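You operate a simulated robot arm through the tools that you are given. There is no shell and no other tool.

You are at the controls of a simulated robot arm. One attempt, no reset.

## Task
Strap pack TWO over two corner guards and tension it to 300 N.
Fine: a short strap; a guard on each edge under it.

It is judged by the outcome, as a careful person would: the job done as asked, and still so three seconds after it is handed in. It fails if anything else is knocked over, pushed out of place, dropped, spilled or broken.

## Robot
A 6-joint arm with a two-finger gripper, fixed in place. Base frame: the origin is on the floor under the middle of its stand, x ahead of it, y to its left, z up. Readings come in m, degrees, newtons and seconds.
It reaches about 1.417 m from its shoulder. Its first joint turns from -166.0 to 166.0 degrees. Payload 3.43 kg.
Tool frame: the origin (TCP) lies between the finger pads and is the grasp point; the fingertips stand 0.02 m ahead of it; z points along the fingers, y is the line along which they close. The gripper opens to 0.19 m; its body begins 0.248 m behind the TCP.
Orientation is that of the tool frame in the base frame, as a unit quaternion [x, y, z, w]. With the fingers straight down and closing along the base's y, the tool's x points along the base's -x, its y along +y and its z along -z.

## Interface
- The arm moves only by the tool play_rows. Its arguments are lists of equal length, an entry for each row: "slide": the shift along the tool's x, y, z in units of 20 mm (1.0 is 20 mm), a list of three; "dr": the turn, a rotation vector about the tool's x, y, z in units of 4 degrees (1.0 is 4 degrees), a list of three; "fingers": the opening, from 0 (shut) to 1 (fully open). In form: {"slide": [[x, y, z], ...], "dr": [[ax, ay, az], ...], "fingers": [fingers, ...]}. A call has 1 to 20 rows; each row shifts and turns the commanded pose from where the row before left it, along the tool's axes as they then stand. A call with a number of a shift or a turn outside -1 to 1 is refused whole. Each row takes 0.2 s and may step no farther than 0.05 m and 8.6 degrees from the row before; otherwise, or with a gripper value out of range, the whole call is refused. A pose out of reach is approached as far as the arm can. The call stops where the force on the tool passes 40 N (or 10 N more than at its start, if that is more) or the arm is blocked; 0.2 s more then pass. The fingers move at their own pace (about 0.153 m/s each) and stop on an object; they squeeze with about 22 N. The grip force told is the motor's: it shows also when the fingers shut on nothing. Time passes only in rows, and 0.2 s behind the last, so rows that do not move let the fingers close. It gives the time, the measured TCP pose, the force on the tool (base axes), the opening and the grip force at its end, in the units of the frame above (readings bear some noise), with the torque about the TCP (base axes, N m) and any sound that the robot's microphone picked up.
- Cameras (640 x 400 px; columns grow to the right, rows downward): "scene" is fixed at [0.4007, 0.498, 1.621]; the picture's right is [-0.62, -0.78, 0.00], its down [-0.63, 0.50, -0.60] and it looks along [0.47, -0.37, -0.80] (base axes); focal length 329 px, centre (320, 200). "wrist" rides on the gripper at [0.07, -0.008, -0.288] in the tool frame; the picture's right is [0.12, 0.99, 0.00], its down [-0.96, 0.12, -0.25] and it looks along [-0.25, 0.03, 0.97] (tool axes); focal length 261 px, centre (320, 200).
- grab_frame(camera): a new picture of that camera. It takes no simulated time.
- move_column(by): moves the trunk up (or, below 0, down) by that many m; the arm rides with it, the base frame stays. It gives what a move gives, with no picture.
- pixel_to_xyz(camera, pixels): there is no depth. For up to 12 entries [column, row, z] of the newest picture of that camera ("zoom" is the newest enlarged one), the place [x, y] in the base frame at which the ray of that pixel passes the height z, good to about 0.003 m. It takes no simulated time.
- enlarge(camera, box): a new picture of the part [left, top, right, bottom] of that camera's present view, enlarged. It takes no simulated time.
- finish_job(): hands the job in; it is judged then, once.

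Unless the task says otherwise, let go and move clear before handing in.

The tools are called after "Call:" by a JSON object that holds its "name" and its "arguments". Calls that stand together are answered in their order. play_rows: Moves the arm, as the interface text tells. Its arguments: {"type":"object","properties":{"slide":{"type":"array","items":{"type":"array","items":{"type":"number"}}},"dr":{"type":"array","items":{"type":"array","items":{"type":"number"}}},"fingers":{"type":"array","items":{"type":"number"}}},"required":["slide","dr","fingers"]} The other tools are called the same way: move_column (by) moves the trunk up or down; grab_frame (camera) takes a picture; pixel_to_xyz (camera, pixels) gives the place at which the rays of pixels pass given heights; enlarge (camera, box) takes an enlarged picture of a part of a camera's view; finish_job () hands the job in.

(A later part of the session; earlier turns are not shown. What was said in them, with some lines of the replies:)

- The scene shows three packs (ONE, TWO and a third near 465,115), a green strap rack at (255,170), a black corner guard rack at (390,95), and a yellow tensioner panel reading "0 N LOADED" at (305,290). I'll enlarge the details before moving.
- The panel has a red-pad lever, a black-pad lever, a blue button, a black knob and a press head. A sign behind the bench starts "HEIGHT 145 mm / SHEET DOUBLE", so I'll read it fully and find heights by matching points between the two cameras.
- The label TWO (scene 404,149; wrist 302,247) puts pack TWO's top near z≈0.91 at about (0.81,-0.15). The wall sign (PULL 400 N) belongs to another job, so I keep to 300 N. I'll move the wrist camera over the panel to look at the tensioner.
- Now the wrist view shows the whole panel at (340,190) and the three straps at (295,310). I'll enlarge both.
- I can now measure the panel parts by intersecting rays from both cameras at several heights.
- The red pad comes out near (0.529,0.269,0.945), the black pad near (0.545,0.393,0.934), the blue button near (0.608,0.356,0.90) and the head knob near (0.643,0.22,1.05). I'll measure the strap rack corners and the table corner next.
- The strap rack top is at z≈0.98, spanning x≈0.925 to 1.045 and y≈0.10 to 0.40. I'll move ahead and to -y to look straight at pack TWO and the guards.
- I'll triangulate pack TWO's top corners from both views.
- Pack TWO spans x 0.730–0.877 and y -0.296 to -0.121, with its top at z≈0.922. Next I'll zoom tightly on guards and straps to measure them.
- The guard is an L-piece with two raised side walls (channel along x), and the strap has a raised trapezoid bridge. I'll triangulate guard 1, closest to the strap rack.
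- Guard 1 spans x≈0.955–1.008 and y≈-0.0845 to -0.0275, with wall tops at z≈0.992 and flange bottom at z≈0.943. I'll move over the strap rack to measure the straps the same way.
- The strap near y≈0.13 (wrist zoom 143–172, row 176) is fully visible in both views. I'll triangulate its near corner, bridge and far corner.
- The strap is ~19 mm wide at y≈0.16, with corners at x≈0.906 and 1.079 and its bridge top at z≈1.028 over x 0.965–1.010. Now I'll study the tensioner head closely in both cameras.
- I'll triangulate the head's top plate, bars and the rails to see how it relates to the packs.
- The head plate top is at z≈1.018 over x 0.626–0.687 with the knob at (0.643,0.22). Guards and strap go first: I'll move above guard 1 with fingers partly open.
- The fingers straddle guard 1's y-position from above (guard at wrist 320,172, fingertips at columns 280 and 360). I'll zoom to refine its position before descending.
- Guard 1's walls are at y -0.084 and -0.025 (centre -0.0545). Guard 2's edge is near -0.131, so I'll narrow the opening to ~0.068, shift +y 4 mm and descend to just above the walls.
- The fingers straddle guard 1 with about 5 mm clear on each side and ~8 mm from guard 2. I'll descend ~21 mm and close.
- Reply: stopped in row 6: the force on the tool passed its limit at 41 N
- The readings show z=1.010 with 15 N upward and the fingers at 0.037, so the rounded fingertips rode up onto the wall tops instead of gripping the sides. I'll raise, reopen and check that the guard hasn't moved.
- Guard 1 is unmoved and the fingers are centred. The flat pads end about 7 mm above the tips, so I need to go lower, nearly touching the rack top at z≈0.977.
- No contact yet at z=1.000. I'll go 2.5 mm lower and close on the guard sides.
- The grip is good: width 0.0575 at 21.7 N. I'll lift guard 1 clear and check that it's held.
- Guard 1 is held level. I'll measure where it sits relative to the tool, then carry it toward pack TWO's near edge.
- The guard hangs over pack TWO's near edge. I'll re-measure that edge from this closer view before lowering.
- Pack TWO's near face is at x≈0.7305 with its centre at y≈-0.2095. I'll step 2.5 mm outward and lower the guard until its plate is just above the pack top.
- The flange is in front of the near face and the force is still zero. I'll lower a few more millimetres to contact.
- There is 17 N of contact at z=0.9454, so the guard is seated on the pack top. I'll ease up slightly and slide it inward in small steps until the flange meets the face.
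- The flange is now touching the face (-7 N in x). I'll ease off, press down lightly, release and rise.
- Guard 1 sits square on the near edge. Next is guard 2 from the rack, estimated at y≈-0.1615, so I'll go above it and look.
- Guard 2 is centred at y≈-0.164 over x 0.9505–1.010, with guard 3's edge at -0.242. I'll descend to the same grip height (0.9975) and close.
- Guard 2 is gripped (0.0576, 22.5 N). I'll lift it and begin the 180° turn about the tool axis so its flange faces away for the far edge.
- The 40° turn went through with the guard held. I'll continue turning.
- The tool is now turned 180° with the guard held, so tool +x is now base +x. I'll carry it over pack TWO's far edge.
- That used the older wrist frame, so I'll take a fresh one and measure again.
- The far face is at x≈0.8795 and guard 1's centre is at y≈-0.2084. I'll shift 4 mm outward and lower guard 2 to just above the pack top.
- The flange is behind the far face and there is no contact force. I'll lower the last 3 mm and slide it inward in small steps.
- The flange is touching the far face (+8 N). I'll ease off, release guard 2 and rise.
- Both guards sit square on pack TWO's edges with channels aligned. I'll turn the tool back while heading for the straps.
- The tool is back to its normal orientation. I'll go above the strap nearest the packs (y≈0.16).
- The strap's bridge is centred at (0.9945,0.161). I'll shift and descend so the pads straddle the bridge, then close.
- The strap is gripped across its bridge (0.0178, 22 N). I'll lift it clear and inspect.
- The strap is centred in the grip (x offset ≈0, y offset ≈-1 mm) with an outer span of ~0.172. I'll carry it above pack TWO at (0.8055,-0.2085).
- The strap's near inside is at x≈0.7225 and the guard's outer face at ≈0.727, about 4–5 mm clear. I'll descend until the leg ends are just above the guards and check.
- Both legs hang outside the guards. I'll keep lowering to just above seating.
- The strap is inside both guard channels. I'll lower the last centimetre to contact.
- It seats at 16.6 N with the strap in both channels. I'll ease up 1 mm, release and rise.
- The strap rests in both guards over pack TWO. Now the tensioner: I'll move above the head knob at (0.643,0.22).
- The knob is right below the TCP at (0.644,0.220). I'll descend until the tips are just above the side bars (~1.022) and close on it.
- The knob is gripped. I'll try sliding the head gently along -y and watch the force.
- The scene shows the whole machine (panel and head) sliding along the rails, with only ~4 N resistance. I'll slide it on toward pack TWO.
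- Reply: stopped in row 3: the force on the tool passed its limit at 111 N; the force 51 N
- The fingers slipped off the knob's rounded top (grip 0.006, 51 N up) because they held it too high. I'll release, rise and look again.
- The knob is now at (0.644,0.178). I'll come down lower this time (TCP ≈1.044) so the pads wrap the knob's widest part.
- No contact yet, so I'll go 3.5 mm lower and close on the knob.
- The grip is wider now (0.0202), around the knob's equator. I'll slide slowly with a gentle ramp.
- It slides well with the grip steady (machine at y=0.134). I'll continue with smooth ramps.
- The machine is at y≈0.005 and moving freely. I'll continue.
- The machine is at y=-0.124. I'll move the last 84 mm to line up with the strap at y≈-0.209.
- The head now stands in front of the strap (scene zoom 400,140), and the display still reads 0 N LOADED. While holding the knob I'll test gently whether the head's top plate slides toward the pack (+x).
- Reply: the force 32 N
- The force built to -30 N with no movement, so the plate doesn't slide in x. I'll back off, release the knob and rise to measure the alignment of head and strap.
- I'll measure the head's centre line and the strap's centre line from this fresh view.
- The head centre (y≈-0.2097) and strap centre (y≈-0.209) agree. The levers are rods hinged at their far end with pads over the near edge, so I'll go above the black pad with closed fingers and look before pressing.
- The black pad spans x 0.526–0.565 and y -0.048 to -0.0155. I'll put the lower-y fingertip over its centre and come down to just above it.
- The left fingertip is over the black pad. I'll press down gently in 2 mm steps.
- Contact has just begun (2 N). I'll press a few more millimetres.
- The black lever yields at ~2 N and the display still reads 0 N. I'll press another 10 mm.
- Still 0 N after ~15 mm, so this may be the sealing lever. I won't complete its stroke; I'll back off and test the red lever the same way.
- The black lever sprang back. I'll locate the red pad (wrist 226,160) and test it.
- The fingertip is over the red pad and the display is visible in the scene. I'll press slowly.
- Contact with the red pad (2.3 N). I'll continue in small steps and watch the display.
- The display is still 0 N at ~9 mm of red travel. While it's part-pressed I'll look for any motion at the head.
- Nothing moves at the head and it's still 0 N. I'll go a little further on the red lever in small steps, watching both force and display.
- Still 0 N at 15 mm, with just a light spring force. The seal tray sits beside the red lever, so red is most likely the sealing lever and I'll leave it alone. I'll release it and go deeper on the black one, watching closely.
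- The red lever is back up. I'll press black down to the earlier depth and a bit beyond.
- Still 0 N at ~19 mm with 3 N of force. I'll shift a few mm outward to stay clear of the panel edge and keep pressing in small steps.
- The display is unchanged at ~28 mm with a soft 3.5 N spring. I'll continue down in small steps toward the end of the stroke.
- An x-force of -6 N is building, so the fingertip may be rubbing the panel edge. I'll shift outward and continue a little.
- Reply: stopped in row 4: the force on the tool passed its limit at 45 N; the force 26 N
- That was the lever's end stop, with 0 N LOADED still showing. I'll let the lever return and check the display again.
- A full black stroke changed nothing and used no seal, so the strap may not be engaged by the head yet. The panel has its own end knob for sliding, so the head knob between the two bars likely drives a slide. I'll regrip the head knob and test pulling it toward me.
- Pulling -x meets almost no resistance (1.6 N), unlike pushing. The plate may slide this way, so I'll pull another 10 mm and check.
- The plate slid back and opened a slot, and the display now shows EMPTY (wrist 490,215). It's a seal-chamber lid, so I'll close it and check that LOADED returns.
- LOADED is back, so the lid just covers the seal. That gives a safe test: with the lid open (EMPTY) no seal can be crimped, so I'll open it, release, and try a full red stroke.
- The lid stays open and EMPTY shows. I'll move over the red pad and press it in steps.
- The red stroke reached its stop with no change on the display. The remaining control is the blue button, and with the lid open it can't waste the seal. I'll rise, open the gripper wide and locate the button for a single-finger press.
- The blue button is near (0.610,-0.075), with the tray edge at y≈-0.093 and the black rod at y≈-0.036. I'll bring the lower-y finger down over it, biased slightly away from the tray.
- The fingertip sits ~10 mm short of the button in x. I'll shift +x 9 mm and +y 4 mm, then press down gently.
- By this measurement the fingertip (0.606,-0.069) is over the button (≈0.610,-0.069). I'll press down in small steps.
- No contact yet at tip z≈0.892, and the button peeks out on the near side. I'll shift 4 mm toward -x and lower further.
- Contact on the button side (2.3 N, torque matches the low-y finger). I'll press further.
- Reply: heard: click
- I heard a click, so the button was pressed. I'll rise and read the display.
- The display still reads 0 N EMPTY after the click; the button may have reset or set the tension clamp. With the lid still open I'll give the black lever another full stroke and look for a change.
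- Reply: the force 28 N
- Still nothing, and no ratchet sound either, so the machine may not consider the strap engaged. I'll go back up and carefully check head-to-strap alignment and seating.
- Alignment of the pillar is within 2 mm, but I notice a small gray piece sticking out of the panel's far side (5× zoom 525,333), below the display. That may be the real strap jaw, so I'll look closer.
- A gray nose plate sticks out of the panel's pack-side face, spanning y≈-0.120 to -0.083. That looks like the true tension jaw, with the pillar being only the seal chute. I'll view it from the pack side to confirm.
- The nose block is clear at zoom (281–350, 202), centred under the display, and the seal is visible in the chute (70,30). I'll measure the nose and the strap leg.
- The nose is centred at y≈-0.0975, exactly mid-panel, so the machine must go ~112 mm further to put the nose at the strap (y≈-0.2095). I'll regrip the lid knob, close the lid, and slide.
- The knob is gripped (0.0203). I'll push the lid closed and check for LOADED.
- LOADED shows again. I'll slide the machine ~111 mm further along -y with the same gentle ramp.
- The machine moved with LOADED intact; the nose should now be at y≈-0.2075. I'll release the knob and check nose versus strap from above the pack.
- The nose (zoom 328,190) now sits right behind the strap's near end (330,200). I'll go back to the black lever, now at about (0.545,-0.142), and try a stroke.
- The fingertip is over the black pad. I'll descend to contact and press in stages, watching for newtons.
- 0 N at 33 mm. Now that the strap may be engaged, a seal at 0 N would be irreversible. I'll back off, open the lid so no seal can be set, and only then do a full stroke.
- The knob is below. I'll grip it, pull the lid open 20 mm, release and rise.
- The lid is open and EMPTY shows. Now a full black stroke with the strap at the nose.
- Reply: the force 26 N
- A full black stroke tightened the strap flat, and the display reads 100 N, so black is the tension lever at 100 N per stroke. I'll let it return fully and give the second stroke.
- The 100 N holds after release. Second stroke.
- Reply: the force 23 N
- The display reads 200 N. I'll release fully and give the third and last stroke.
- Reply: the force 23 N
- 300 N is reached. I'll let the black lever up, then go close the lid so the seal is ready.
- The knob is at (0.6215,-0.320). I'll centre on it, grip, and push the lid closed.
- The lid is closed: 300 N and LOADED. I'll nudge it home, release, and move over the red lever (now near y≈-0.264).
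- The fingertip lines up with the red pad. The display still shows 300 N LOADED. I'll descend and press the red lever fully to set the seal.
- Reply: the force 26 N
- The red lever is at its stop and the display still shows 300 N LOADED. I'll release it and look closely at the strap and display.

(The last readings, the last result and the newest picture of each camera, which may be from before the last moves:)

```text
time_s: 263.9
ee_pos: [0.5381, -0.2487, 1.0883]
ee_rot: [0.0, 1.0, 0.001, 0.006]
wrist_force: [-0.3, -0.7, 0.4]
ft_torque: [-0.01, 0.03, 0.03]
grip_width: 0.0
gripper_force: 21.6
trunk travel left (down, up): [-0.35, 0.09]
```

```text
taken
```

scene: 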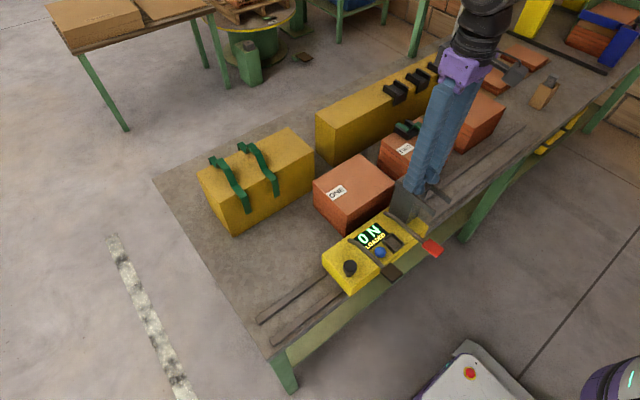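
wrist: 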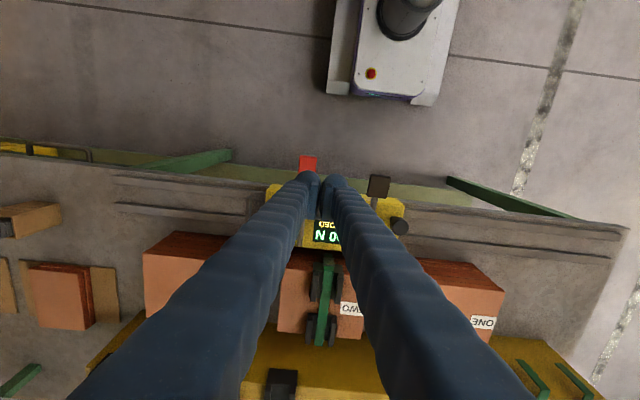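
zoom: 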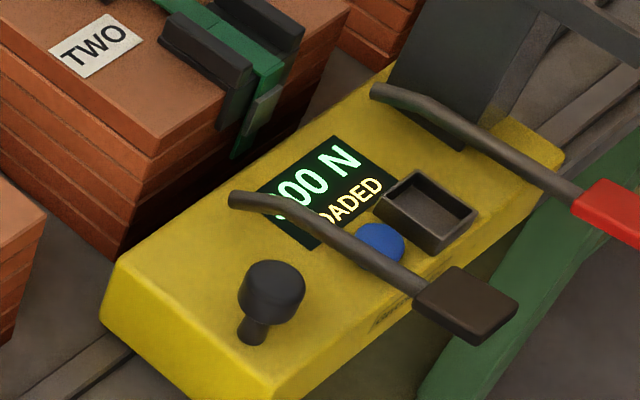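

A gray seal is now crimped on the strap's near leg (zoom 262,295), with 300 N still showing. I'll move the arm up and clear and make a final check of everything.

Call:
{"name": "play_rows", "arguments": {"slide": [[0, 0, -1], [0, 0, -1], [0, 0, -1], [0, 0, -1], [0, 0, -1], [0, 0, -1], [0, 0, -1], [0, 0, -1], [-0.6, 0, 0], [-0.6, 0, 0], [-0.6, 0, 0], [-0.6, 0, 0], [-0.6, 0, 0], [-0.6, 0, 0], [0, 0, 0]], "dr": [[0, 0, 0], [0, 0, 0], [0, 0, 0], [0, 0, 0], [0, 0, 0], [0, 0, 0], [0, 0, 0], [0, 0, 0], [0, 0, 0], [0, 0, 0], [0, 0, 0], [0, 0, 0], [0, 0, 0], [0, 0, 0], [0, 0, 0]], "fingers": [0, 0, 0.3, 0.6, 1, 1, 1, 1, 1, 1, 1, 1, 1, 1, 1]}}

Call:
{"name": "grab_frame", "arguments": {"camera": "wrist"}}

Call:
{"name": "enlarge", "arguments": {"camera": "wrist", "box": [240, 110, 420, 260]}}

Call:
{"name": "grab_frame", "arguments": {"camera": "scene"}}

```text
time_s: 267.1
ee_pos: [0.6073, -0.2497, 1.249]
ee_rot: [0.0, 1.0, 0.001, 0.007]
wrist_force: [-0.1, -0.5, -0.5]
ft_torque: [-0.07, 0.0, 0.03]
grip_width: 0.1901
gripper_force: 0.0
trunk travel left (down, up): [-0.35, 0.09]
```

```text
taken
```

wrist: 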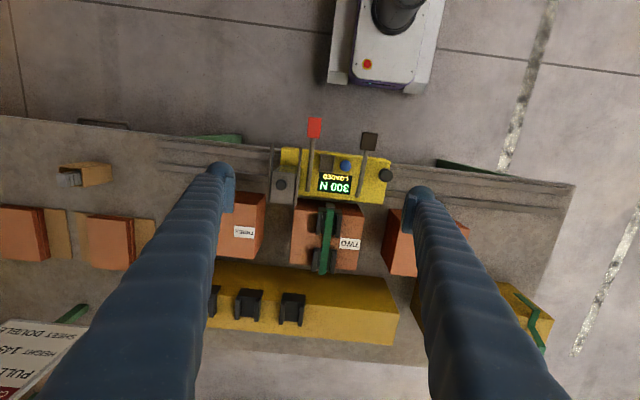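

```text
2.67 times, centred on (330, 185) of wrist
```

zoom: 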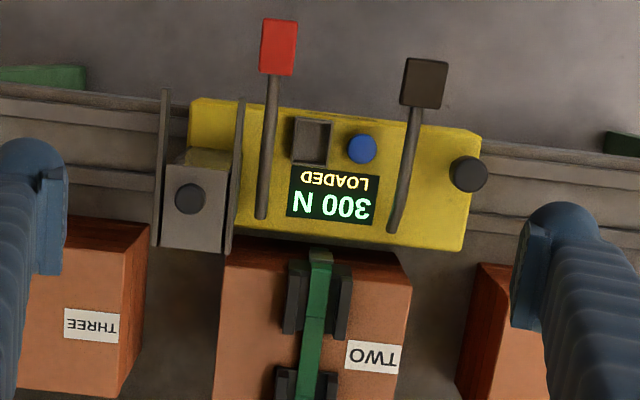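

```text
taken
```

scene: 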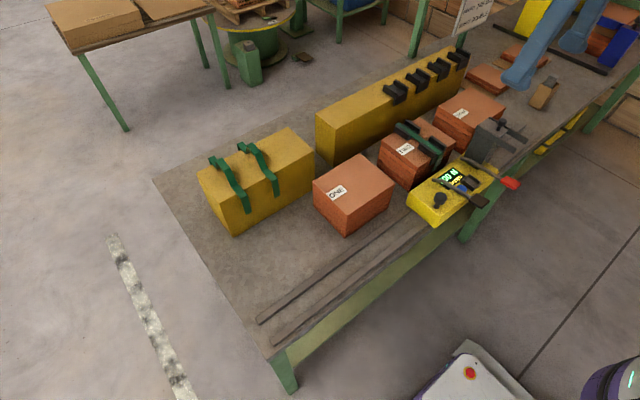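

The display reads 300 N LOADED, and the remaining guards, straps and packs look undisturbed. One last close look at the strapped pack before handing in.

Call:
{"name": "enlarge", "arguments": {"camera": "scene", "box": [375, 100, 475, 200]}}

Call:
{"name": "enlarge", "arguments": {"camera": "wrist", "box": [280, 180, 380, 290]}}

```text
4.00 times, centred on (425, 150) of scene
```

zoom: 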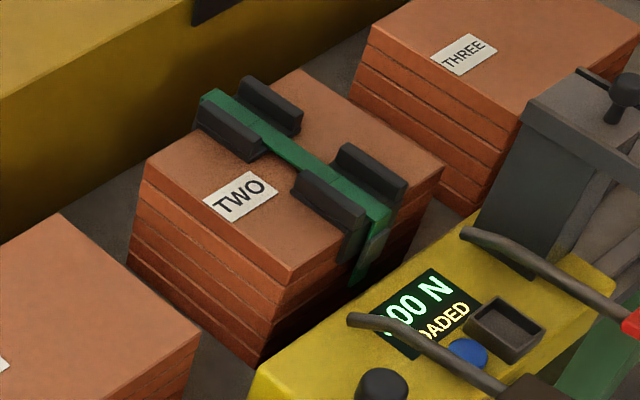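

```text
3.64 times, centred on (330, 235) of wrist
```

zoom: 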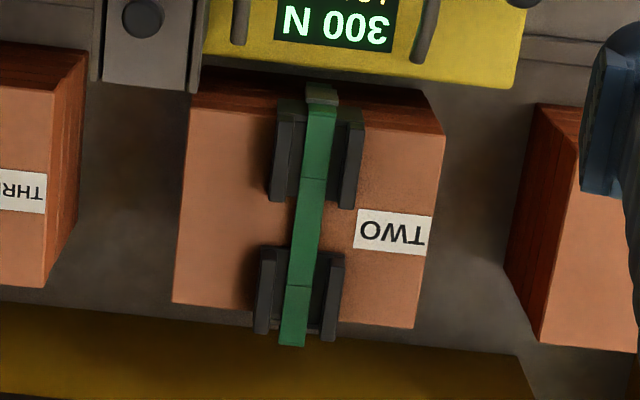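

The strap lies flat in both guards on pack TWO, sealed on the near leg (wrist zoom 322,95), and the display holds at 300 N. The arm is clear and nothing else has moved, so I'm handing in the job.

Call:
{"name": "finish_job", "arguments": {}}

```text
The job is handed in.
```

Pack TWO is strapped over two corner guards, one on each long edge. The strap is tensioned to 300 N and sealed. I've handed the job in, and no verdict has come back yet.

- **Tension:** it took three strokes of the black lever, 100 N each. The display still read 300 N LOADED at my last look, with the arm raised clear.
- **Seal:** you didn't ask for one, but I pressed the red lever to seal the strap so the tension would hold. A seal now shows on the strap's near leg.
- **Machine position:** I slid the strapping machine along its rails to pack TWO and left it there.
- **Trial presses:** I didn't know the controls at first. I tried both levers and the blue button, and opened and closed the seal lid, before any tension was on the strap. The display stayed at 0 N through those.
- **Fumbles:** my fingers slipped off the machine's knob once and landed on top of a guard once. Neither was displaced.
- **Rest of the bench:** the other packs, the four remaining guards and the two spare straps looked undisturbed in the final pictures.
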